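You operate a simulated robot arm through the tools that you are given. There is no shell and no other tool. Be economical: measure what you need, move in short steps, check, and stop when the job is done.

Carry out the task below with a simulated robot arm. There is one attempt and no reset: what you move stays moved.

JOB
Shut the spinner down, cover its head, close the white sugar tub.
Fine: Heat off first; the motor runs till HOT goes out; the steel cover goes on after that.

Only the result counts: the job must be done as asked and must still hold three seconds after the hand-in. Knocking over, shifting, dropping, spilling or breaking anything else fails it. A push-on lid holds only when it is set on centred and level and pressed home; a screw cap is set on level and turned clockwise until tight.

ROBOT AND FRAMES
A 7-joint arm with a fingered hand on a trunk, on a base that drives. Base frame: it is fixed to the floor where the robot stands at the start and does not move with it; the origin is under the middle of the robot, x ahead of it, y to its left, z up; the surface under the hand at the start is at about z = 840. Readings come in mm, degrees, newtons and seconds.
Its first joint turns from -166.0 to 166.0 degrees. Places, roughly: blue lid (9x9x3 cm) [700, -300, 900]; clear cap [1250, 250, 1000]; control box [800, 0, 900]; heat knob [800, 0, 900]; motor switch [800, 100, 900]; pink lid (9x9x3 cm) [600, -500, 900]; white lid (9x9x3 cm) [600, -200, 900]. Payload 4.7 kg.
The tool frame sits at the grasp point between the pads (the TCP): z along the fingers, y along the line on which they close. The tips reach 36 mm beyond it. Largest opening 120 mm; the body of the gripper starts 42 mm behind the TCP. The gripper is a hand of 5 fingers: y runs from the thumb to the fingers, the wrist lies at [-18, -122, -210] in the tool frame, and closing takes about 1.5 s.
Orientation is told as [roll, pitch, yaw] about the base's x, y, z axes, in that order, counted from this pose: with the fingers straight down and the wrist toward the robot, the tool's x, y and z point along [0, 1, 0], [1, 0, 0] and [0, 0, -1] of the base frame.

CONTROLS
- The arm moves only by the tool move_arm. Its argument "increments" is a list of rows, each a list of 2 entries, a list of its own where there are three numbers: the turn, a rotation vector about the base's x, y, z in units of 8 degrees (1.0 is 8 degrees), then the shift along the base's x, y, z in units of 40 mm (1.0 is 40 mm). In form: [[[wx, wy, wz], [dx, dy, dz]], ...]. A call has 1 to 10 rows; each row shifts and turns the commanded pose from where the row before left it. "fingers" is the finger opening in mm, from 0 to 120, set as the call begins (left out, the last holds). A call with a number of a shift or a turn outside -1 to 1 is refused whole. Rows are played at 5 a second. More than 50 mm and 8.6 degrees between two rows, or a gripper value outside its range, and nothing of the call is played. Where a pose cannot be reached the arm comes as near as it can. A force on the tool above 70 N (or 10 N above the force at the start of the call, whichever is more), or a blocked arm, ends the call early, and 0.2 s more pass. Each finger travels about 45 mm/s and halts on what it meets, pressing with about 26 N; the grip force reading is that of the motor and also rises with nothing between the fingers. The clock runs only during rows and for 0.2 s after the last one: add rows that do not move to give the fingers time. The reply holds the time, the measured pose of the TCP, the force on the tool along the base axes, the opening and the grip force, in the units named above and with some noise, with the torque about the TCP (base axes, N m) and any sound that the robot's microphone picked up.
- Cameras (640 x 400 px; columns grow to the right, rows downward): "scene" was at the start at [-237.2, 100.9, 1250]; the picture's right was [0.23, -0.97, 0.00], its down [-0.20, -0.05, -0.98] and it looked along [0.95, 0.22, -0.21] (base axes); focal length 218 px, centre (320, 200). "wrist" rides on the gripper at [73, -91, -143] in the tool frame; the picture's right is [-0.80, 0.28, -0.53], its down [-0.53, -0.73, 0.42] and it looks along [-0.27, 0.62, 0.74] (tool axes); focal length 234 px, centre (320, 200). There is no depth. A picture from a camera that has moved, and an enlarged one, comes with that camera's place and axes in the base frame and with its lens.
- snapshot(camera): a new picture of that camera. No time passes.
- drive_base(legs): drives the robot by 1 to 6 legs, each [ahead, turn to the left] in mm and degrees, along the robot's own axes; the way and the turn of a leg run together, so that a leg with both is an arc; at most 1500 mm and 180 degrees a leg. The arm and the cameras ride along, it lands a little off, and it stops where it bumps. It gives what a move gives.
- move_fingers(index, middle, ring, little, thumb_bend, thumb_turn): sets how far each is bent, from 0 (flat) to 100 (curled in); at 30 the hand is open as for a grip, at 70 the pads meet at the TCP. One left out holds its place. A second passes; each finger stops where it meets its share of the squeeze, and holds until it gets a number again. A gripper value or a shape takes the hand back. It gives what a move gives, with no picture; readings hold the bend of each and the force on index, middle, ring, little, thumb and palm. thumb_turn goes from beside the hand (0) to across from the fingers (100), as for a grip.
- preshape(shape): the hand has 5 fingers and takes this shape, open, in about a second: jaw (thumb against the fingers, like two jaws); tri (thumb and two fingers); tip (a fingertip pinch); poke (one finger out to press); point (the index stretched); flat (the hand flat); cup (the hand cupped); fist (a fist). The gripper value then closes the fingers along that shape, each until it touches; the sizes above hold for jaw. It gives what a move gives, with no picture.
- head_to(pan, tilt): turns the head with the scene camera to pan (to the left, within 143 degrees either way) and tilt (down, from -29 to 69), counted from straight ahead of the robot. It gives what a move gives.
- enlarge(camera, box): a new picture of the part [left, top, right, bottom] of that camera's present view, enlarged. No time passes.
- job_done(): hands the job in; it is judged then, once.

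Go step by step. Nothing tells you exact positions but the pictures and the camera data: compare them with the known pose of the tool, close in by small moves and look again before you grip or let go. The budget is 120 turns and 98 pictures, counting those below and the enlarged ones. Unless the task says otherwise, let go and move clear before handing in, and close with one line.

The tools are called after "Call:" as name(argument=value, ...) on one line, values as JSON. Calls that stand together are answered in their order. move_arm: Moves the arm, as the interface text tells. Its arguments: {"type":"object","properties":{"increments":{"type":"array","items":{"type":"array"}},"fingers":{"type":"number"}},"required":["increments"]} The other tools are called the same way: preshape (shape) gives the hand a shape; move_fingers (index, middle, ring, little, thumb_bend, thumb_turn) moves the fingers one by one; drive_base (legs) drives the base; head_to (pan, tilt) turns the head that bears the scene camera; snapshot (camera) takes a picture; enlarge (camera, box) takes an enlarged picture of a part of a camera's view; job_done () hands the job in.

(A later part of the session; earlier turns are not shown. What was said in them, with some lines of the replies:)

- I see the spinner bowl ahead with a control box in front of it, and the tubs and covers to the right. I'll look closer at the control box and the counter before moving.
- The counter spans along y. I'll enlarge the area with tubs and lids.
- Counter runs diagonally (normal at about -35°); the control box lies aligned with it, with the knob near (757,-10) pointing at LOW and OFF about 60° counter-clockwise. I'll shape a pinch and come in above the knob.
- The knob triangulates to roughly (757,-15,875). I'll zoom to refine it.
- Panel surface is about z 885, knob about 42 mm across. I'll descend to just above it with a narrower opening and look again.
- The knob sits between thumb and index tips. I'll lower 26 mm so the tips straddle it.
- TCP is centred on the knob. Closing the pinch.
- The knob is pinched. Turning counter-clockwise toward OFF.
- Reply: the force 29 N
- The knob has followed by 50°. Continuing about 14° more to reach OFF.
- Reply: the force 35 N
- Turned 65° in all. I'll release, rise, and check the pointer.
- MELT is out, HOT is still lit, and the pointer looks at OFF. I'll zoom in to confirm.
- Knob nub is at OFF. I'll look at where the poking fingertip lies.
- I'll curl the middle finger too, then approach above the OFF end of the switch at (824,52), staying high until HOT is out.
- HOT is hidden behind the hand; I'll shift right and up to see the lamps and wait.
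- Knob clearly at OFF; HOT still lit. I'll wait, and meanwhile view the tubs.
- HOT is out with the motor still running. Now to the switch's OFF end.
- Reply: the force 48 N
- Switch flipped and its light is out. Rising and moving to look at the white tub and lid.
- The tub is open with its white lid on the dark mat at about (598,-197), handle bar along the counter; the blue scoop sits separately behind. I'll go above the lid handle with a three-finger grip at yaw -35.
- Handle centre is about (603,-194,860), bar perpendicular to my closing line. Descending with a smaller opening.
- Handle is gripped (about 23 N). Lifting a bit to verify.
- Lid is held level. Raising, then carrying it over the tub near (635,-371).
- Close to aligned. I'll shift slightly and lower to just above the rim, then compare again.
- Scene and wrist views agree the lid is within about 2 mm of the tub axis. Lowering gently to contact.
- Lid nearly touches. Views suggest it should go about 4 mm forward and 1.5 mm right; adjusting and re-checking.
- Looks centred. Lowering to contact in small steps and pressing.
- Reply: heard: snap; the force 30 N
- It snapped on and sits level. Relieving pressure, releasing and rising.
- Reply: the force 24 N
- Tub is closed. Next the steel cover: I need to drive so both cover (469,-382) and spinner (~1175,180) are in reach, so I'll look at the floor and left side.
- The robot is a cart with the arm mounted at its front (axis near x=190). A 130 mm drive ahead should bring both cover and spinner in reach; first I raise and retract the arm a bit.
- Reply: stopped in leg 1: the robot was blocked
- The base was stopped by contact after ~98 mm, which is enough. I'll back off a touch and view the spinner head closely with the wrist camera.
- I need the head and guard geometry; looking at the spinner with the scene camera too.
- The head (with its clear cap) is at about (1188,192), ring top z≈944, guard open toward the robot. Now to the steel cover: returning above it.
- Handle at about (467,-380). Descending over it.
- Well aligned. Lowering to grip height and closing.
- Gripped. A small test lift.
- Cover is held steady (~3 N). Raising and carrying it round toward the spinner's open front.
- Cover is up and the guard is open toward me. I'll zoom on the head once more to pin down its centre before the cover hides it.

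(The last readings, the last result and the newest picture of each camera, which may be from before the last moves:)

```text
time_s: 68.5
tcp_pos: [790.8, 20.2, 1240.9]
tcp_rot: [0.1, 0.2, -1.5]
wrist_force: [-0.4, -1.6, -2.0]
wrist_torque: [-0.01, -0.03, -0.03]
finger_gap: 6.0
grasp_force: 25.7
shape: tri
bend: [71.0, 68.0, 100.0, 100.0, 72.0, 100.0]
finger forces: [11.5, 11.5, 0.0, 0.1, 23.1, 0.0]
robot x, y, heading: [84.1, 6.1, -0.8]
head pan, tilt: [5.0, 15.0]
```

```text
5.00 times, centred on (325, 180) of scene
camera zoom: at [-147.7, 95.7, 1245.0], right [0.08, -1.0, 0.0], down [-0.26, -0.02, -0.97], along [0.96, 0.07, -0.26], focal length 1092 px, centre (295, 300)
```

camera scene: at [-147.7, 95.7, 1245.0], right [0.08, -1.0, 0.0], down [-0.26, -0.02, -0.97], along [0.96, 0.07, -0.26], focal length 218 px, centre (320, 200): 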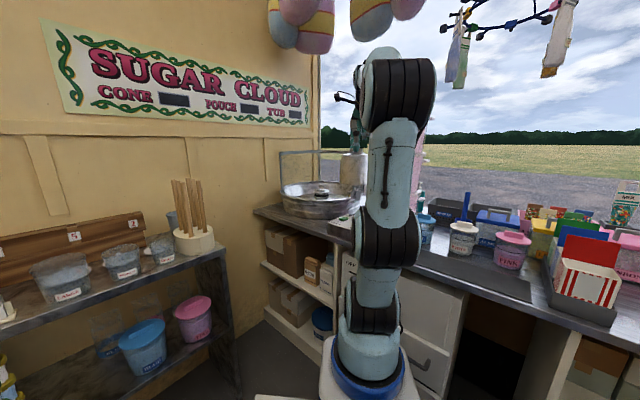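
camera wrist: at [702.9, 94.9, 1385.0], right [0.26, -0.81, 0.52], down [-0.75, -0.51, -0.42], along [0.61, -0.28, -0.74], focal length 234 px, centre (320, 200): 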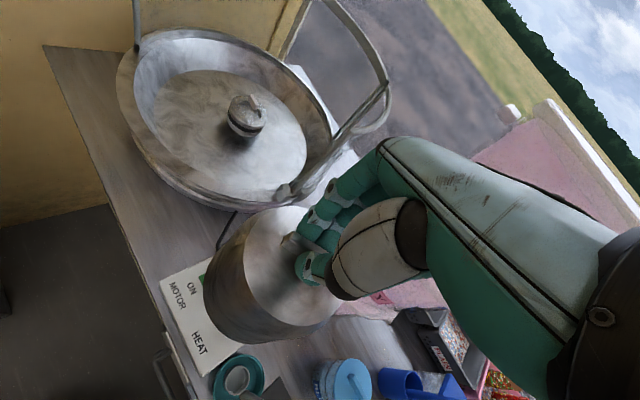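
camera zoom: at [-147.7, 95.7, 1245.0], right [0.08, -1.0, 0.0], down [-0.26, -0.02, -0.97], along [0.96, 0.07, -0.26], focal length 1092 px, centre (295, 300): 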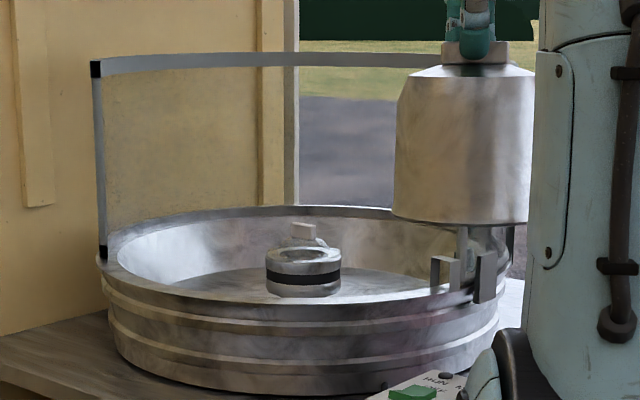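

All views agree: head centre (1187,191), ring top z≈944. Carrying the cover in over the front of the bowl at safe height.

Call:
move_arm(increments=[[[0, 0, 0.14], [0.8, 0.55, 0]], [[0, 0, 0.14], [0.8, 0.55, 0]], [[0, 0, 0.14], [0.8, 0.55, 0]], [[0, 0, 0.14], [0.8, 0.5, 0]], [[0, 0, 0.14], [0.8, 0.5, 0]], [[0, 0, 0.14], [0.9, 0.3, 0]], [[0, 0, 0.14], [0.9, 0.3, 0]], [[0, 0, 0.14], [0.9, 0.3, 0]], [[0, 0, 0], [0, 0, 0]]])

Call:
enlarge(camera="scene", box=[275, 120, 375, 220])

Call:
snapshot(camera="wrist")

```text
time_s: 70.5
tcp_pos: [1061.6, 163.9, 1239.1]
tcp_rot: [0.1, 0.3, 7.5]
wrist_force: [0.1, 0.1, -3.0]
wrist_torque: [0.01, 0.05, 0.01]
finger_gap: 6.1
grasp_force: 26.5
shape: tri
bend: [71.0, 68.0, 100.0, 100.0, 72.0, 100.0]
finger forces: [11.6, 11.5, 0.1, 0.0, 23.0, 0.1]
robot x, y, heading: [84.1, 6.5, -0.5]
head pan, tilt: [5.0, 15.0]
```

```text
4.00 times, centred on (325, 170) of scene
camera zoom: at [-147.3, 95.8, 1245.1], right [0.08, -1.0, 0.0], down [-0.26, -0.02, -0.97], along [0.96, 0.07, -0.26], focal length 873 px, centre (300, 320)
```

zoom: 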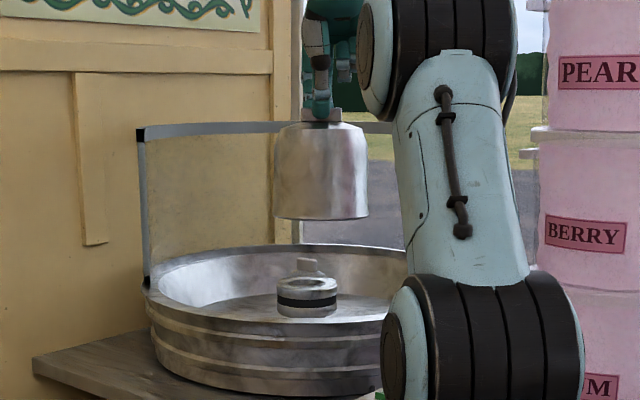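

```text
32 pictures are left
camera wrist: at [961.9, 222.8, 1383.8], right [0.38, -0.76, 0.52], down [-0.66, -0.62, -0.42], along [0.65, -0.18, -0.74], focal length 234 px, centre (320, 200)
```

wrist: 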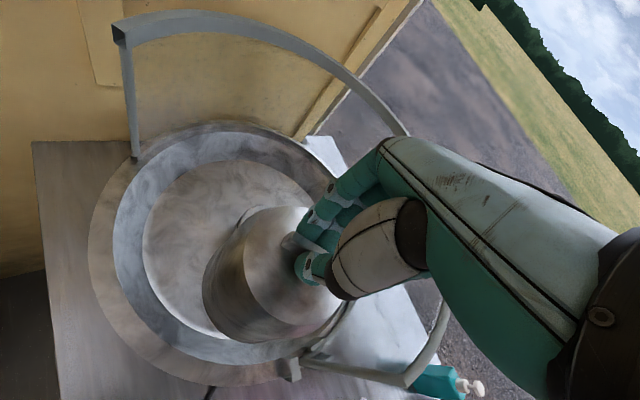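

Call:
move_arm(increments=[[[0, 0, 0.1], [0.8, 0.2, 0]], [[0, 0, 0.1], [0.8, 0.2, 0]], [[0, 0, 0.1], [0.8, 0.2, 0]], [[0, 0, 0], [0.73, 0.13, 0]], [[0, 0, 0], [0, 0, 0]]])

Call:
enlarge(camera="scene", box=[285, 130, 365, 210])

Call:
snapshot(camera="wrist")

```text
time_s: 71.7
tcp_pos: [1139.0, 183.5, 1237.2]
tcp_rot: [0.1, 0.1, 9.6]
wrist_force: [-1.2, -0.9, -0.7]
wrist_torque: [-0.02, -0.04, 0.0]
finger_gap: 6.1
grasp_force: 25.9
shape: tri
bend: [71.0, 68.0, 100.0, 100.0, 73.0, 100.0]
finger forces: [11.9, 11.9, 0.1, 0.0, 23.8, 0.0]
out of reach, approached as far as the arm can: row 3, 4
robot x, y, heading: [88.5, 5.4, -0.8]
head pan, tilt: [5.0, 15.0]
```

```text
5.00 times, centred on (325, 170) of scene
camera zoom: at [-147.7, 95.7, 1245.0], right [0.08, -1.0, 0.0], down [-0.26, -0.02, -0.97], along [0.96, 0.07, -0.26], focal length 1092 px, centre (295, 350)
```

zoom: 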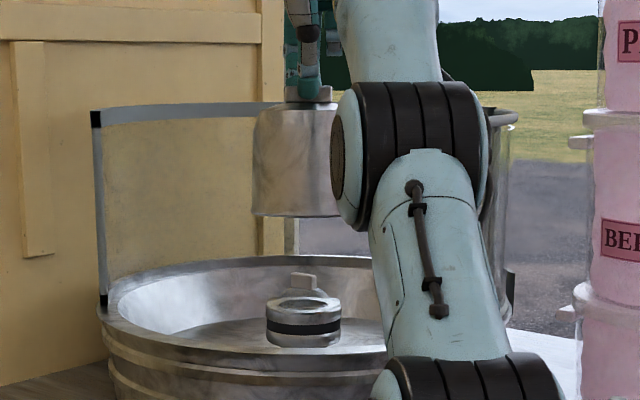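

```text
30 pictures are left
camera wrist: at [1036.9, 238.8, 1380.4], right [0.41, -0.75, 0.52], down [-0.63, -0.65, -0.43], along [0.66, -0.16, -0.74], focal length 234 px, centre (320, 200)
```

wrist: 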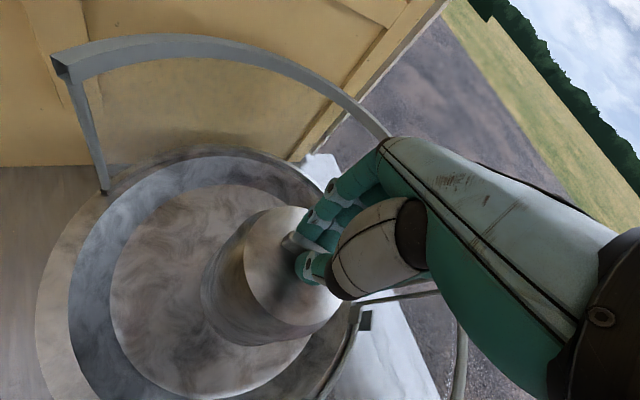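

At this height the arm runs out of reach about 50 mm short. I'll retract the cover toward me, turn the base left 30° and advance 100 mm, then come back in.

Call:
move_arm(increments=[[[0, 0, -0.1], [-1, -0.2, 0]], [[0, 0, -0.1], [-1, -0.2, 0]], [[0, 0, -0.1], [-1, -0.25, 0]], [[0, 0, -0.1], [-1, -0.25, 0]], [[0, 0, -0.1], [-1, -0.25, 0]], [[0, 0, -0.1], [-1, -0.3, 0]], [[0, 0, -0.1], [-0.9, -0.5, 0]], [[0, 0, -0.1], [-0.9, -0.6, 0]], [[0, 0, -0.1], [-0.9, -0.7, 0]], [[0, 0, -0.1], [-0.8, -0.7, 0]]])

Call:
move_arm(increments=[[[0, 0, -0.1], [-0.8, -0.9, 0]], [[0, 0, -0.1], [-0.8, -0.9, 0]], [[0, 0, -0.1], [-0.8, -0.9, 0]], [[0, 0, 0], [0, 0, 0]]])

Call:
snapshot(camera="scene")

```text
time_s: 73.9
tcp_pos: [757.4, 26.0, 1231.2]
tcp_rot: [0.1, 0.3, 1.9]
wrist_force: [1.4, 0.5, -4.2]
wrist_torque: [0.03, 0.05, 0.0]
finger_gap: 6.2
grasp_force: 26.5
shape: tri
bend: [71.0, 68.0, 100.0, 100.0, 73.0, 100.0]
finger forces: [11.6, 11.4, 0.1, 0.0, 22.7, 0.0]
robot x, y, heading: [86.9, 3.3, -0.6]
head pan, tilt: [5.0, 15.0]
```

```text
time_s: 74.9
tcp_pos: [661.9, -81.2, 1231.5]
tcp_rot: [0.1, 0.2, -0.5]
wrist_force: [-1.3, -0.7, -2.8]
wrist_torque: [-0.03, 0.01, -0.03]
finger_gap: 5.9
grasp_force: 26.1
shape: tri
bend: [71.0, 68.0, 100.0, 100.0, 73.0, 100.0]
finger forces: [11.6, 11.4, 0.0, 0.1, 23.1, 0.0]
robot x, y, heading: [87.9, 7.4, -0.8]
head pan, tilt: [5.0, 15.0]
```

```text
29 pictures are left
camera scene: at [-147.5, 95.7, 1245.0], right [0.08, -1.0, 0.0], down [-0.26, -0.02, -0.97], along [0.96, 0.07, -0.26], focal length 218 px, centre (320, 200)
```

scene: 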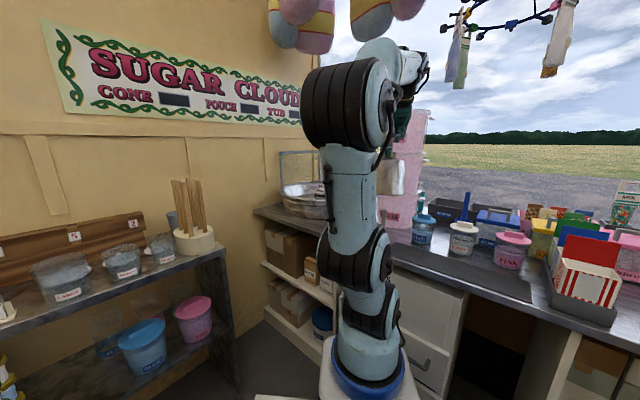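

Call:
drive_base(legs=[[0, 30]])

Call:
head_to(pan=35, tilt=48)

Call:
snapshot(camera="scene")

```text
time_s: 76.8
tcp_pos: [627.2, 220.5, 1231.2]
tcp_rot: [0.1, 0.3, 29.7]
wrist_force: [0.1, 0.5, -2.1]
wrist_torque: [0.03, 0.01, -0.03]
finger_gap: 5.9
grasp_force: 25.9
shape: tri
bend: [71.0, 68.0, 100.0, 100.0, 73.0, 100.0]
finger forces: [11.5, 11.3, 0.0, 0.1, 22.6, 0.1]
robot x, y, heading: [82.3, 5.0, 29.9]
head pan, tilt: [5.0, 15.0]
```

```text
time_s: 77.8
tcp_pos: [627.2, 219.2, 1232.0]
tcp_rot: [0.0, 0.1, 29.6]
wrist_force: [0.2, 0.3, -1.9]
wrist_torque: [0.01, -0.01, -0.01]
finger_gap: 6.0
grasp_force: 26.1
shape: tri
bend: [71.0, 68.0, 100.0, 100.0, 73.0, 100.0]
finger forces: [11.5, 11.3, 0.0, 0.0, 22.8, 0.0]
robot x, y, heading: [88.3, -0.1, 29.9]
head pan, tilt: [35.0, 48.0]
```

```text
28 pictures are left
camera scene: at [-204.0, -17.8, 1194.1], right [0.9, -0.43, 0.0], down [-0.32, -0.67, -0.67], along [0.29, 0.61, -0.74], focal length 218 px, centre (320, 200)
```

scene: 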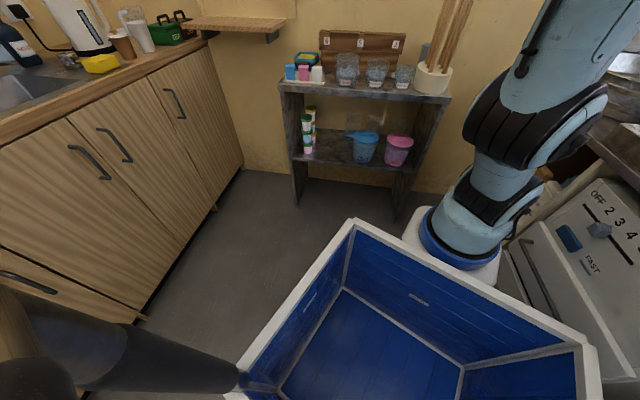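

Space ahead is clear. Advancing 100 mm.

Call:
drive_base(legs=[[100, 0]])

Call:
head_to(pan=-22, tilt=15)

Call:
snapshot(camera="scene")

```text
time_s: 78.9
tcp_pos: [713.3, 270.4, 1230.9]
tcp_rot: [0.0, 0.3, 29.8]
wrist_force: [-0.8, 0.8, -2.8]
wrist_torque: [0.02, 0.01, -0.02]
finger_gap: 6.1
grasp_force: 25.8
shape: tri
bend: [71.0, 68.0, 100.0, 100.0, 73.0, 100.0]
finger forces: [11.5, 11.3, 0.0, 0.0, 22.7, 0.0]
robot x, y, heading: [175.4, 54.0, 29.6]
head pan, tilt: [35.0, 48.0]
```

```text
time_s: 80.2
tcp_pos: [714.7, 270.1, 1230.7]
tcp_rot: [0.1, 0.2, 29.7]
wrist_force: [-0.2, 1.0, -1.9]
wrist_torque: [-0.02, 0.02, 0.0]
finger_gap: 6.0
grasp_force: 25.9
shape: tri
bend: [71.0, 68.0, 100.0, 100.0, 73.0, 100.0]
finger forces: [11.6, 11.2, 0.0, 0.0, 22.7, 0.0]
robot x, y, heading: [171.4, 54.2, 29.9]
head pan, tilt: [-22.0, 15.0]
```

```text
27 pictures are left
camera scene: at [-57.9, -26.7, 1245.0], right [0.14, -0.99, 0.0], down [-0.26, -0.04, -0.97], along [0.96, 0.13, -0.26], focal length 218 px, centre (320, 200)
```

scene: 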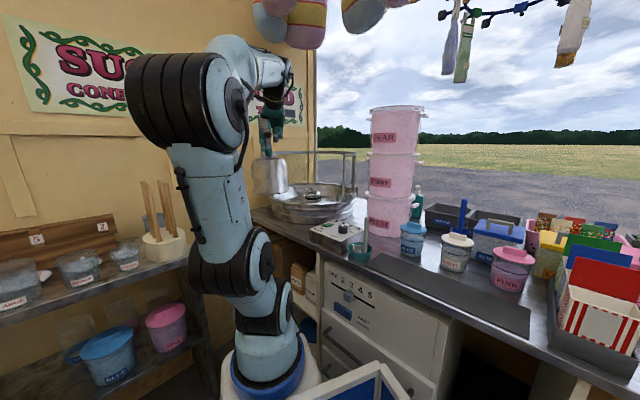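

Spinner is in clear view. Bringing the cover in over the bowl front.

Call:
move_arm(increments=[[[0, 0, -0.3], [0.95, -0.2, 0.05]], [[0, 0, -0.3], [0.95, -0.2, 0.05]], [[0, 0, -0.3], [0.95, -0.2, 0]], [[0, 0, -0.3], [0.95, -0.2, 0]], [[0, 0, -0.3], [0.95, -0.2, 0]], [[0, 0, -0.3], [0.95, -0.2, 0]], [[0, 0, -0.3], [0.95, -0.2, 0]], [[0, 0, -0.3], [0.95, -0.15, 0]], [[0, 0, -0.3], [0.95, -0.15, 0]], [[0, 0, 0], [0.95, -0.15, 0]]])

Call:
move_arm(increments=[[[0, 0, 0], [0.9, -0.05, 0]], [[0, 0, 0], [0.9, 0, 0]], [[0, 0, 0], [0, 0, 0]]])

Call:
enlarge(camera="scene", box=[260, 120, 380, 230])

Call:
snapshot(camera="wrist")

```text
time_s: 82.4
tcp_pos: [1095.0, 198.9, 1236.5]
tcp_rot: [0.0, 0.2, 8.2]
wrist_force: [-0.9, -0.8, -2.0]
wrist_torque: [0.01, -0.02, -0.02]
finger_gap: 5.8
grasp_force: 26.2
shape: tri
bend: [71.0, 68.0, 100.0, 100.0, 73.0, 100.0]
finger forces: [11.5, 11.3, 0.1, 0.0, 22.8, 0.0]
robot x, y, heading: [171.4, 53.8, 29.6]
head pan, tilt: [-22.0, 15.0]
```

```text
time_s: 83.2
tcp_pos: [1166.0, 194.8, 1232.5]
tcp_rot: [0.1, 0.3, 8.3]
wrist_force: [-0.1, 0.0, -3.0]
wrist_torque: [0.03, 0.0, 0.02]
finger_gap: 6.2
grasp_force: 26.2
shape: tri
bend: [71.0, 68.0, 100.0, 100.0, 73.0, 100.0]
finger forces: [11.5, 11.3, 0.1, 0.0, 22.7, 0.0]
robot x, y, heading: [172.7, 52.6, 29.6]
head pan, tilt: [-22.0, 15.0]
```

```text
3.64 times, centred on (320, 175) of scene
camera zoom: at [-57.5, -26.9, 1245.1], right [0.14, -0.99, 0.0], down [-0.26, -0.04, -0.97], along [0.96, 0.13, -0.26], focal length 794 px, centre (320, 291)
```

zoom: 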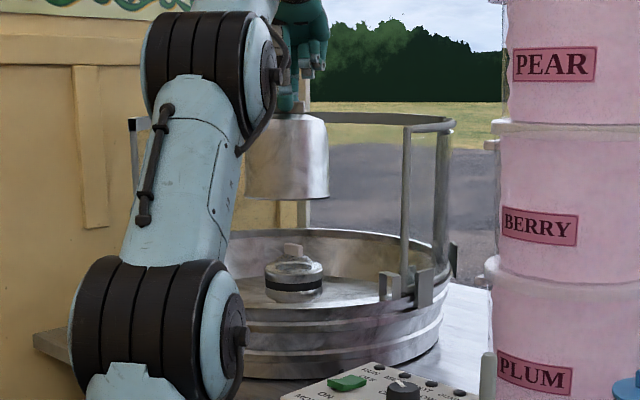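

```text
25 pictures are left
camera wrist: at [1066.6, 253.7, 1377.5], right [0.39, -0.76, 0.52], down [-0.65, -0.63, -0.42], along [0.65, -0.17, -0.74], focal length 234 px, centre (320, 200)
```

wrist: 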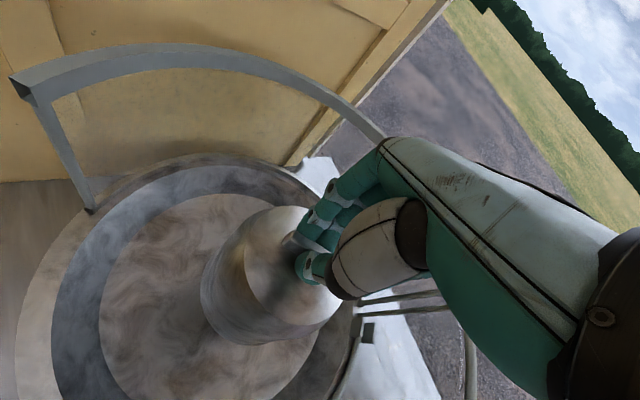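

Nearly over the head; shifting to (1188,189) and lowering part-way to compare.

Call:
move_arm(increments=[[[0, 0, 0], [0.55, -0.14, 0]], [[0, 0, 0], [0, 0, -0.7]], [[0, 0, 0], [0, 0, -0.7]], [[0, 0, 0], [0, 0, -0.5]], [[0, 0, 0], [0, 0, 0]]])

Call:
enlarge(camera="scene", box=[280, 140, 360, 220])

Call:
snapshot(camera="wrist")

```text
time_s: 84.4
tcp_pos: [1187.0, 187.8, 1157.7]
tcp_rot: [0.1, 0.3, 8.2]
wrist_force: [0.6, 0.6, -2.1]
wrist_torque: [0.01, 0.0, 0.0]
finger_gap: 6.0
grasp_force: 26.0
shape: tri
bend: [71.0, 68.0, 100.0, 100.0, 73.0, 100.0]
finger forces: [11.5, 11.3, 0.0, 0.0, 22.6, 0.1]
robot x, y, heading: [169.4, 52.5, 29.6]
head pan, tilt: [-22.0, 15.0]
```

```text
5.00 times, centred on (320, 180) of scene
camera zoom: at [-57.7, -26.8, 1245.0], right [0.14, -0.99, 0.0], down [-0.26, -0.04, -0.97], along [0.96, 0.13, -0.26], focal length 1092 px, centre (320, 300)
```

zoom: 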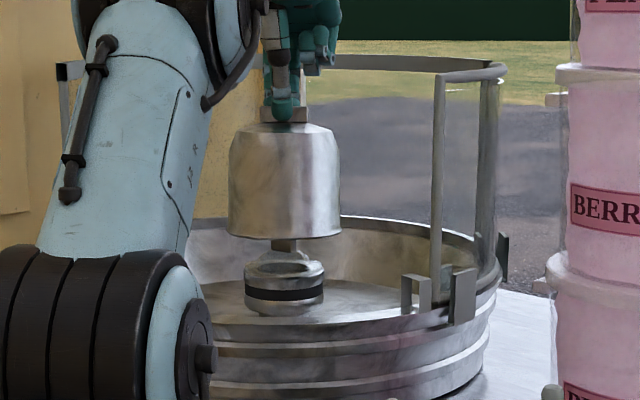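

```text
23 pictures are left
camera wrist: at [1088.6, 247.3, 1302.0], right [0.39, -0.76, 0.52], down [-0.65, -0.63, -0.42], along [0.65, -0.17, -0.74], focal length 234 px, centre (320, 200)
```

wrist: 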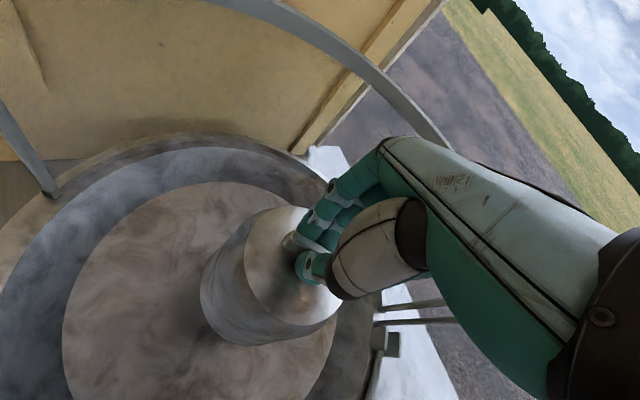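

The cover is laterally centred over the head and depth agrees. Lowering in steps while watching force.

Call:
move_arm(increments=[[[0, 0, 0], [0.05, 0, -0.5]], [[0, 0, 0], [0, 0, -0.5]], [[0, 0, 0], [0, 0, -0.4]], [[0, 0, 0], [0, 0, 0]]])

Call:
enlarge(camera="scene", box=[280, 140, 360, 220])

```text
time_s: 85.4
tcp_pos: [1190.9, 189.9, 1101.2]
tcp_rot: [0.1, 0.2, 8.2]
wrist_force: [0.3, 0.6, -2.0]
wrist_torque: [0.02, 0.01, 0.05]
finger_gap: 6.0
grasp_force: 26.0
shape: tri
bend: [71.0, 68.0, 100.0, 100.0, 73.0, 100.0]
finger forces: [11.4, 11.2, 0.1, 0.0, 22.5, 0.0]
robot x, y, heading: [174.1, 56.7, 29.7]
head pan, tilt: [-22.0, 15.0]
```

```text
5.00 times, centred on (320, 180) of scene
camera zoom: at [-57.7, -26.9, 1245.0], right [0.14, -0.99, 0.0], down [-0.26, -0.04, -0.97], along [0.96, 0.13, -0.26], focal length 1092 px, centre (320, 300)
```

zoom: 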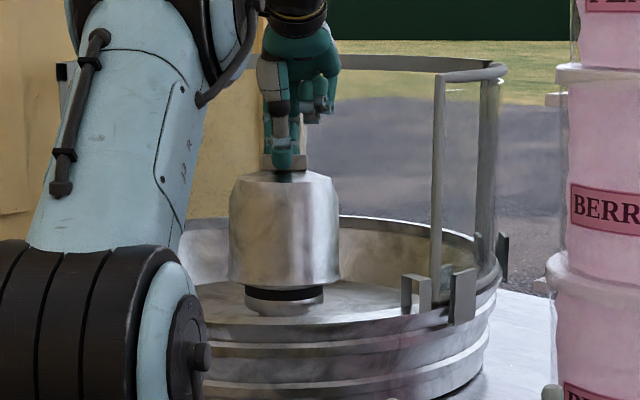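

Call:
move_arm(increments=[[[0, 0, 0], [0, 0, -0.25]], [[0, 0, 0], [0, 0, -0.25]], [[0, 0, 0], [0, 0, 0]]])

Call:
move_arm(increments=[[[0, 0, 0], [0, 0, -0.2]], [[0, 0, 0], [0, 0, 0]]])

Call:
enlarge(camera="scene", box=[280, 140, 360, 220])

```text
time_s: 86.2
tcp_pos: [1190.6, 189.5, 1082.9]
tcp_rot: [0.2, 0.2, 8.2]
wrist_force: [0.1, 0.1, -2.0]
wrist_torque: [0.01, 0.0, -0.01]
finger_gap: 5.9
grasp_force: 25.7
shape: tri
bend: [71.0, 68.0, 100.0, 100.0, 73.0, 100.0]
finger forces: [11.4, 11.2, 0.0, 0.0, 22.5, 0.0]
robot x, y, heading: [173.5, 55.2, 29.7]
head pan, tilt: [-22.0, 15.0]
```

```text
time_s: 86.8
tcp_pos: [1192.4, 189.3, 1074.9]
tcp_rot: [0.1, 0.2, 8.2]
wrist_force: [1.0, 0.3, -2.6]
wrist_torque: [-0.01, -0.01, 0.0]
finger_gap: 6.2
grasp_force: 26.5
shape: tri
bend: [71.0, 68.0, 100.0, 100.0, 73.0, 100.0]
finger forces: [11.4, 11.2, 0.1, 0.0, 22.5, 0.0]
robot x, y, heading: [175.5, 54.0, 29.8]
head pan, tilt: [-22.0, 15.0]
```

```text
5.00 times, centred on (320, 180) of scene
camera zoom: at [-57.7, -26.9, 1245.0], right [0.14, -0.99, 0.0], down [-0.26, -0.04, -0.97], along [0.96, 0.13, -0.26], focal length 1092 px, centre (320, 300)
```

zoom: 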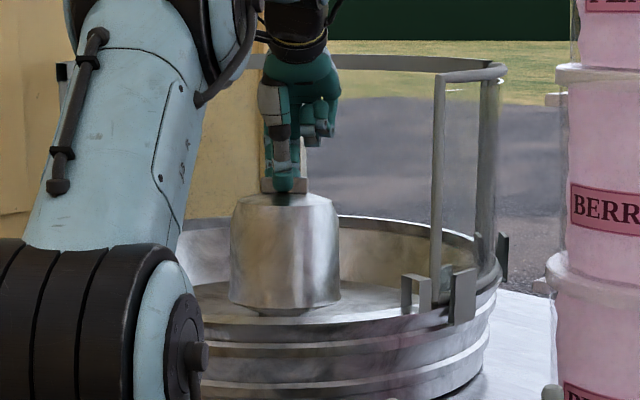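

Call:
move_arm(increments=[[[0, 0, 0], [0, 0, -0.1]], [[0, 0, 0], [0, 0, -0.1]], [[0, 0, 0], [0, 0, 0]]])

Call:
move_arm(increments=[[[0, 0, 0], [0, 0, -0.08]], [[0, 0, 0], [0, 0, -0.05]], [[0, 0, 0], [0, 0, 0]]])

Call:
enlarge(camera="scene", box=[280, 140, 360, 220])

```text
time_s: 87.6
tcp_pos: [1192.2, 189.4, 1067.1]
tcp_rot: [0.1, 0.2, 8.2]
wrist_force: [0.7, -0.4, -3.3]
wrist_torque: [0.01, 0.03, 0.03]
finger_gap: 5.9
grasp_force: 25.6
shape: tri
bend: [71.0, 68.0, 100.0, 100.0, 73.0, 100.0]
finger forces: [11.4, 11.2, 0.0, 0.0, 22.6, 0.1]
robot x, y, heading: [173.5, 56.0, 30.1]
head pan, tilt: [-22.0, 15.0]
```

```text
time_s: 88.4
tcp_pos: [1190.6, 188.3, 1062.4]
tcp_rot: [0.1, 0.1, 8.2]
wrist_force: [0.2, -0.1, -2.9]
wrist_torque: [0.01, 0.0, 0.01]
finger_gap: 6.1
grasp_force: 26.1
shape: tri
bend: [71.0, 68.0, 100.0, 100.0, 73.0, 100.0]
finger forces: [11.4, 11.3, 0.0, 0.0, 22.6, 0.0]
robot x, y, heading: [171.6, 56.0, 29.8]
head pan, tilt: [-22.0, 15.0]
```

```text
5.00 times, centred on (320, 180) of scene
camera zoom: at [-57.7, -26.9, 1245.0], right [0.14, -0.99, 0.0], down [-0.26, -0.04, -0.97], along [0.96, 0.13, -0.26], focal length 1092 px, centre (320, 300)
```

zoom: 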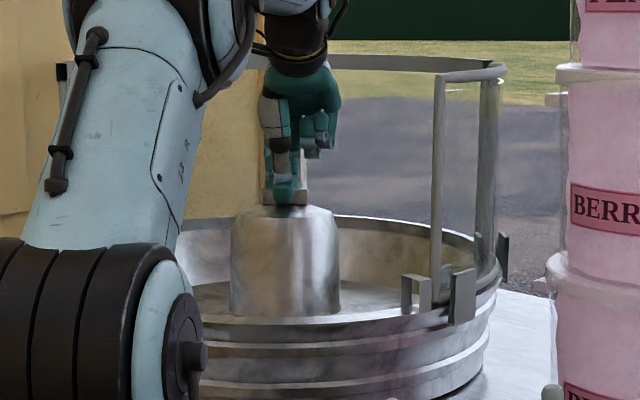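

No contact yet. Continuing in small steps.

Call:
move_arm(increments=[[[0, 0, 0], [0, 0, -0.1]], [[0, 0, 0], [0, 0, 0]]])

Call:
move_arm(increments=[[[0, 0, 0], [0, 0, -0.1]], [[0, 0, 0], [0, 0, 0]]])

Call:
move_arm(increments=[[[0, 0, 0], [0, 0, -0.1]], [[0, 0, 0], [0, 0, 0]]])

```text
time_s: 89.0
tcp_pos: [1190.5, 189.2, 1057.0]
tcp_rot: [0.1, 0.3, 8.2]
wrist_force: [-0.3, 0.4, -2.5]
wrist_torque: [0.01, 0.0, 0.01]
finger_gap: 6.2
grasp_force: 26.3
shape: tri
bend: [71.0, 68.0, 100.0, 100.0, 73.0, 100.0]
finger forces: [11.4, 11.2, 0.1, 0.1, 22.5, 0.0]
robot x, y, heading: [171.1, 57.1, 29.9]
head pan, tilt: [-22.0, 15.0]
```

```text
time_s: 89.6
tcp_pos: [1189.7, 189.8, 1052.2]
tcp_rot: [0.0, 0.2, 8.2]
wrist_force: [-0.5, 0.3, -2.3]
wrist_torque: [-0.01, 0.01, 0.03]
finger_gap: 6.1
grasp_force: 25.9
shape: tri
bend: [71.0, 68.0, 100.0, 100.0, 73.0, 100.0]
finger forces: [11.5, 11.3, 0.0, 0.1, 22.5, 0.0]
robot x, y, heading: [174.6, 55.9, 29.6]
head pan, tilt: [-22.0, 15.0]
```

```text
time_s: 90.2
tcp_pos: [1189.5, 190.1, 1049.1]
tcp_rot: [0.1, 0.2, 8.2]
wrist_force: [-1.5, -0.1, -1.2]
wrist_torque: [0.03, -0.03, -0.01]
finger_gap: 6.0
grasp_force: 26.1
shape: tri
bend: [71.0, 68.0, 100.0, 100.0, 73.0, 100.0]
finger forces: [11.5, 11.4, 0.0, 0.0, 23.7, 0.0]
robot x, y, heading: [173.1, 55.9, 30.2]
head pan, tilt: [-22.0, 15.0]
```

Call:
move_arm(increments=[[[0, 0, 0], [0, 0, -0.07]], [[0, 0, 0], [0, 0, 0]]])

Call:
snapshot(camera="wrist")

```text
time_s: 90.8
tcp_pos: [1191.4, 189.7, 1045.8]
tcp_rot: [0.1, 0.3, 8.2]
wrist_force: [-1.7, -0.6, 2.3]
wrist_torque: [0.02, -0.04, 0.01]
finger_gap: 6.2
grasp_force: 26.0
shape: tri
bend: [71.0, 68.0, 100.0, 100.0, 73.0, 100.0]
finger forces: [11.8, 11.7, 0.0, 0.0, 24.9, 0.0]
robot x, y, heading: [175.4, 54.8, 29.8]
head pan, tilt: [-22.0, 15.0]
```

```text
19 pictures are left
camera wrist: at [1090.5, 248.9, 1191.0], right [0.39, -0.76, 0.52], down [-0.65, -0.63, -0.42], along [0.65, -0.17, -0.74], focal length 234 px, centre (320, 200)
```

wrist: 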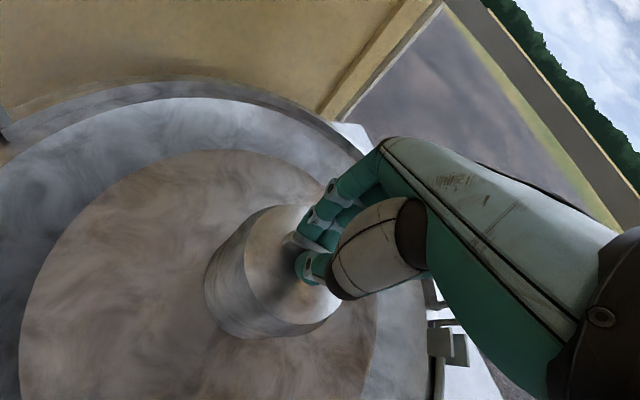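

Light contact (~5 N). Pressing slightly further to see whether it's seated.

Call:
move_arm(increments=[[[0, 0, 0], [0, 0, -0.07]], [[0, 0, 0], [0, 0, 0]]])

Call:
move_arm(increments=[[[0, 0, 0], [0, 0, -0.07]], [[0, 0, 0], [0, 0, 0]]])

Call:
enlarge(camera="scene", box=[280, 140, 360, 220])

```text
time_s: 91.4
tcp_pos: [1190.2, 189.5, 1045.8]
tcp_rot: [0.0, -0.2, 8.2]
wrist_force: [0.2, 1.6, 14.4]
wrist_torque: [0.08, -0.05, -0.02]
finger_gap: 6.5
grasp_force: 25.5
shape: tri
bend: [71.0, 71.0, 100.0, 100.0, 73.0, 100.0]
finger forces: [13.3, 13.4, 0.1, 0.1, 26.9, 0.1]
robot x, y, heading: [173.9, 56.8, 29.8]
head pan, tilt: [-22.0, 15.0]
```

```text
time_s: 92.0
tcp_pos: [1189.8, 190.9, 1045.3]
tcp_rot: [0.1, -0.3, 8.2]
wrist_force: [2.4, 2.9, 29.6]
wrist_torque: [0.03, -0.17, -0.01]
finger_gap: 6.9
grasp_force: 26.1
shape: tri
bend: [72.0, 71.0, 100.0, 100.0, 73.0, 100.0]
finger forces: [16.1, 16.1, 0.0, 0.0, 29.3, 0.1]
robot x, y, heading: [176.7, 55.2, 29.8]
head pan, tilt: [-22.0, 15.0]
```

```text
5.00 times, centred on (320, 180) of scene
camera zoom: at [-58.9, -26.9, 1244.8], right [0.14, -0.99, 0.0], down [-0.26, -0.04, -0.97], along [0.96, 0.13, -0.26], focal length 1092 px, centre (320, 300)
```

zoom: 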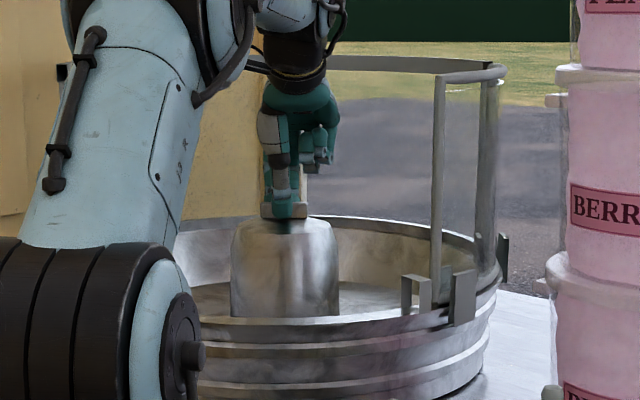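

Firm seat at z 1045 and level. Relieving pressure, then releasing and rising straight up.

Call:
move_arm(increments=[[[0, 0, 0], [0, 0, 0.13]], [[0, 0, 0], [0, 0, 0]]])

Call:
move_arm(fingers=60, increments=[[[0, 0, 0], [0, 0, 0]], [[0, 0, 0], [0, 0, 0]], [[0, 0, 0], [0, 0, 0]], [[0, 0, 0], [0, 0, 0]], [[0, 0, 0], [0, 0, 0]], [[0, 0, 0], [0, 0, 0]], [[0, 0, 0], [0, 0, 0.5]], [[0, 0, 0], [0, 0, 0.8]], [[0, 0, 0], [0, 0, 0.8]], [[0, 0, 0], [0, 0, 0]]])

Call:
snapshot(camera="wrist")

Call:
enlarge(camera="scene", box=[280, 140, 360, 220])

```text
time_s: 92.6
tcp_pos: [1189.8, 191.2, 1045.7]
tcp_rot: [0.1, 0.1, 8.2]
wrist_force: [7.4, 3.5, 18.7]
wrist_torque: [0.16, -0.29, -0.02]
finger_gap: 7.3
grasp_force: 25.9
shape: tri
bend: [71.0, 67.0, 100.0, 100.0, 73.0, 100.0]
finger forces: [16.4, 16.0, 0.0, 0.1, 24.9, 0.2]
robot x, y, heading: [176.4, 56.9, 29.9]
head pan, tilt: [-22.0, 15.0]
```

```text
time_s: 94.8
tcp_pos: [1190.2, 188.9, 1131.7]
tcp_rot: [0.1, 0.2, 8.2]
wrist_force: [-0.6, 0.8, 0.6]
wrist_torque: [0.02, 0.01, -0.01]
finger_gap: 59.9
grasp_force: 0.0
shape: tri
bend: [74.0, 45.0, 99.0, 99.0, 71.0, 100.0]
finger forces: [0.0, 0.1, 0.0, 0.0, 0.0, 0.0]
robot x, y, heading: [174.8, 56.2, 29.6]
head pan, tilt: [-22.0, 15.0]
```

```text
17 pictures are left
camera wrist: at [1089.5, 247.0, 1276.0], right [0.39, -0.76, 0.52], down [-0.65, -0.63, -0.42], along [0.65, -0.17, -0.74], focal length 234 px, centre (320, 200)
```

wrist: 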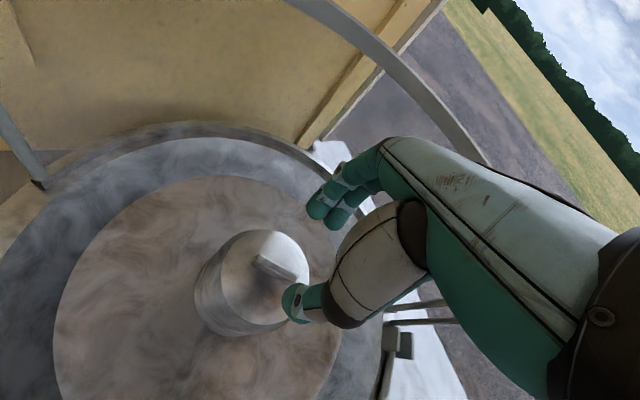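

```text
5.00 times, centred on (320, 180) of scene
camera zoom: at [-57.8, -26.9, 1245.0], right [0.14, -0.99, 0.0], down [-0.26, -0.04, -0.97], along [0.96, 0.13, -0.26], focal length 1092 px, centre (320, 300)
```

zoom: 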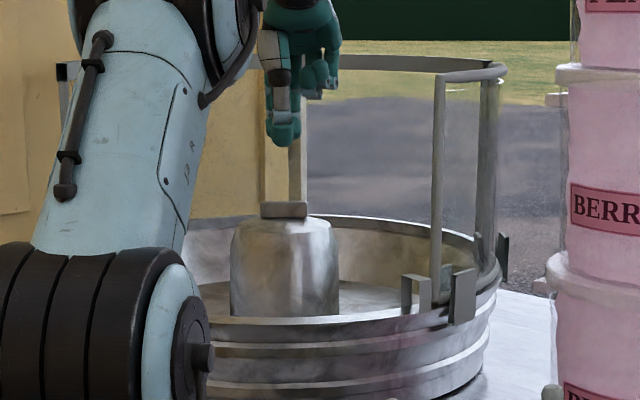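

Cover stands level over the head. Rising and retreating, then a final check of everything.

Call:
move_arm(increments=[[[0, 0, 0], [0, 0, 0.9]], [[0, 0, 0], [0, 0, 0.9]], [[0, 0, 0], [0, 0, 0.9]], [[0, 0, 0], [-1, 0, 0.3]], [[0, 0, 0], [-1, 0, 0]], [[0, 0, 0], [-1, 0, 0]], [[0, 0, 0], [-1, -0.1, 0]], [[0, 0, 0], [-1, -0.2, 0]], [[0, 0, 0], [-1, -0.3, 0]], [[0, 0, 0], [-1, -0.3, 0]]])

Call:
move_arm(increments=[[[0, 0, 0], [-0.8, -0.6, 0.2]], [[0, 0, 0], [-0.4, -0.9, 0.2]], [[0, 0, 0], [0, -0.9, 0]], [[0, 0, 0], [0, 0, 0]]])

Call:
snapshot(camera="wrist")

Call:
snapshot(camera="scene")

```text
time_s: 97.0
tcp_pos: [912.4, 153.9, 1251.0]
tcp_rot: [0.1, 0.3, 8.2]
wrist_force: [0.3, 0.2, -1.5]
wrist_torque: [-0.01, 0.07, 0.0]
finger_gap: 59.7
grasp_force: 0.1
shape: tri
bend: [74.0, 45.0, 99.0, 99.0, 71.0, 100.0]
finger forces: [0.0, 0.1, 0.1, 0.1, 0.0, 0.1]
robot x, y, heading: [172.3, 53.6, 29.8]
head pan, tilt: [-22.0, 15.0]
```

```text
time_s: 98.0
tcp_pos: [862.0, 57.6, 1265.8]
tcp_rot: [0.1, 0.2, 8.1]
wrist_force: [-0.3, 1.0, -1.4]
wrist_torque: [-0.04, 0.02, 0.0]
finger_gap: 59.8
grasp_force: 0.1
shape: tri
bend: [74.0, 45.0, 99.0, 99.0, 71.0, 100.0]
finger forces: [0.0, 0.0, 0.0, 0.0, 0.0, 0.1]
robot x, y, heading: [173.1, 55.7, 30.0]
head pan, tilt: [-22.0, 15.0]
```

```text
15 pictures are left
camera wrist: at [761.6, 116.0, 1409.7], right [0.39, -0.76, 0.52], down [-0.65, -0.63, -0.42], along [0.65, -0.17, -0.74], focal length 234 px, centre (320, 200)
```

wrist: 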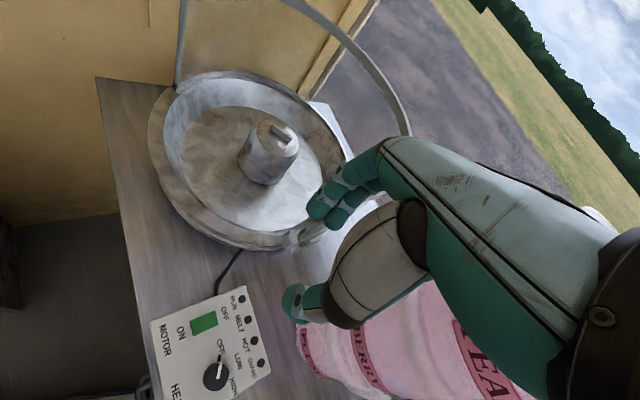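

```text
14 pictures are left
camera scene: at [-57.9, -26.9, 1245.0], right [0.14, -0.99, 0.0], down [-0.26, -0.04, -0.97], along [0.96, 0.13, -0.26], focal length 218 px, centre (320, 200)
```

scene: 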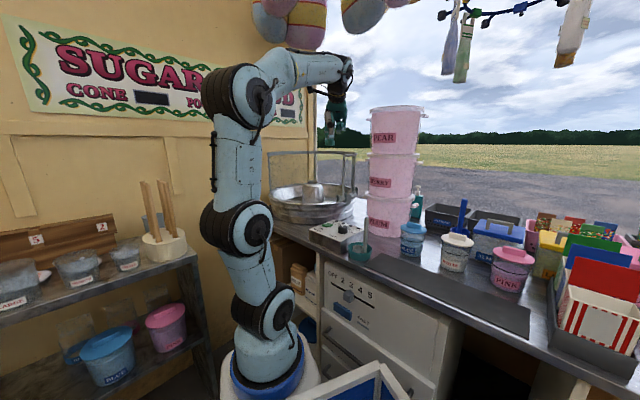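

Call:
enlarge(camera="wrist", box=[210, 90, 330, 210])

Call:
enlarge(camera="scene", box=[260, 160, 340, 220])

Call:
enlarge(camera="scene", box=[340, 190, 550, 300])

Call:
enlarge(camera="wrist", box=[140, 270, 290, 400])

```text
3.33 times, centred on (270, 150) of wrist
camera zoom: at [761.6, 116.0, 1409.7], right [0.39, -0.76, 0.52], down [-0.65, -0.63, -0.42], along [0.65, -0.17, -0.74], focal length 781 px, centre (487, 367)
```

zoom: 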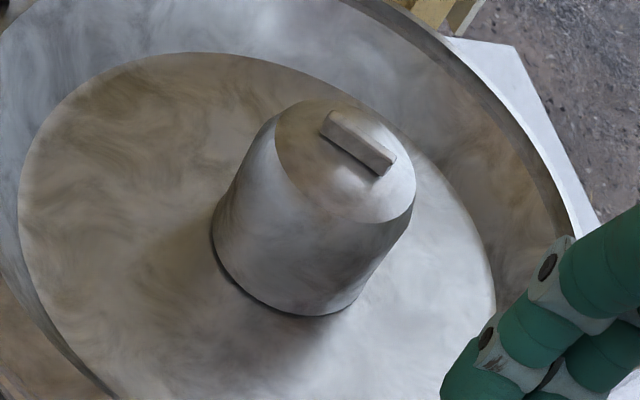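

```text
6.67 times, centred on (300, 190) of scene
camera zoom: at [-57.9, -26.9, 1245.0], right [0.14, -0.99, 0.0], down [-0.26, -0.04, -0.97], along [0.96, 0.13, -0.26], focal length 1456 px, centre (453, 267)
```

zoom: 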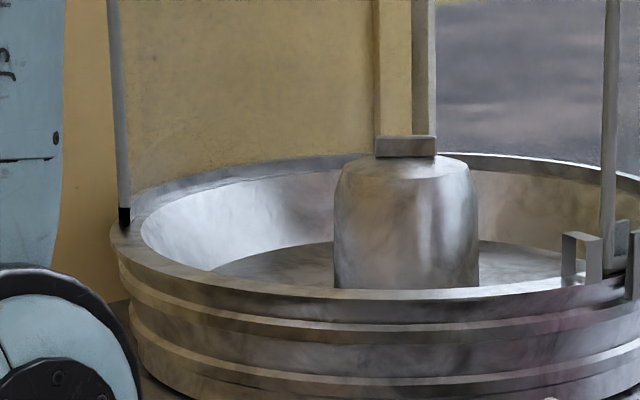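

```text
3.05 times, centred on (445, 245) of scene
camera zoom: at [-57.9, -26.9, 1245.0], right [0.14, -0.99, 0.0], down [-0.26, -0.04, -0.97], along [0.96, 0.13, -0.26], focal length 665 px, centre (-61, 63)
```

zoom: 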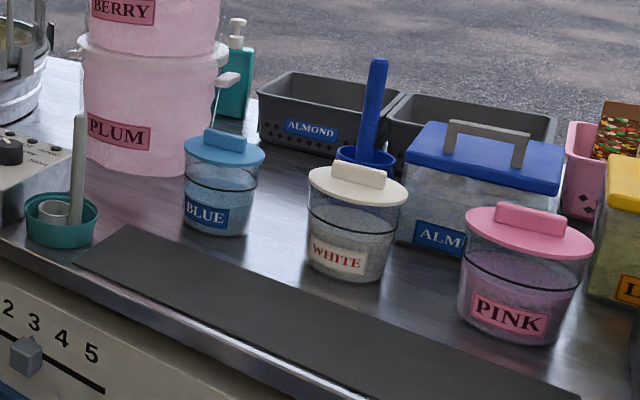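

```text
3.08 times, centred on (215, 335) of wrist
camera zoom: at [761.6, 116.0, 1409.7], right [0.39, -0.76, 0.52], down [-0.65, -0.63, -0.42], along [0.65, -0.17, -0.74], focal length 720 px, centre (643, -215)
```

zoom: 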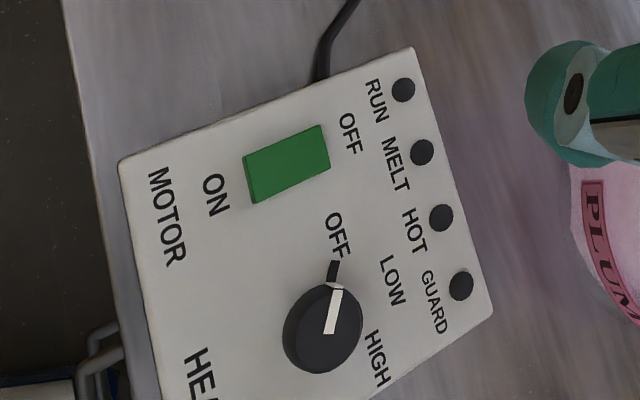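

Everything checks out: heat knob at OFF, switch off with all the lamps dark, the steel cover level over the head, and the white lid snapped on. The hand is empty and clear, so I'm handing in.

Call:
job_done()

```text
The job is handed in.
```

I turned the heat off first and switched the motor off only after HOT went out. The steel cover then went on, standing level over the spinner head, and the white sugar tub's lid snapped shut.
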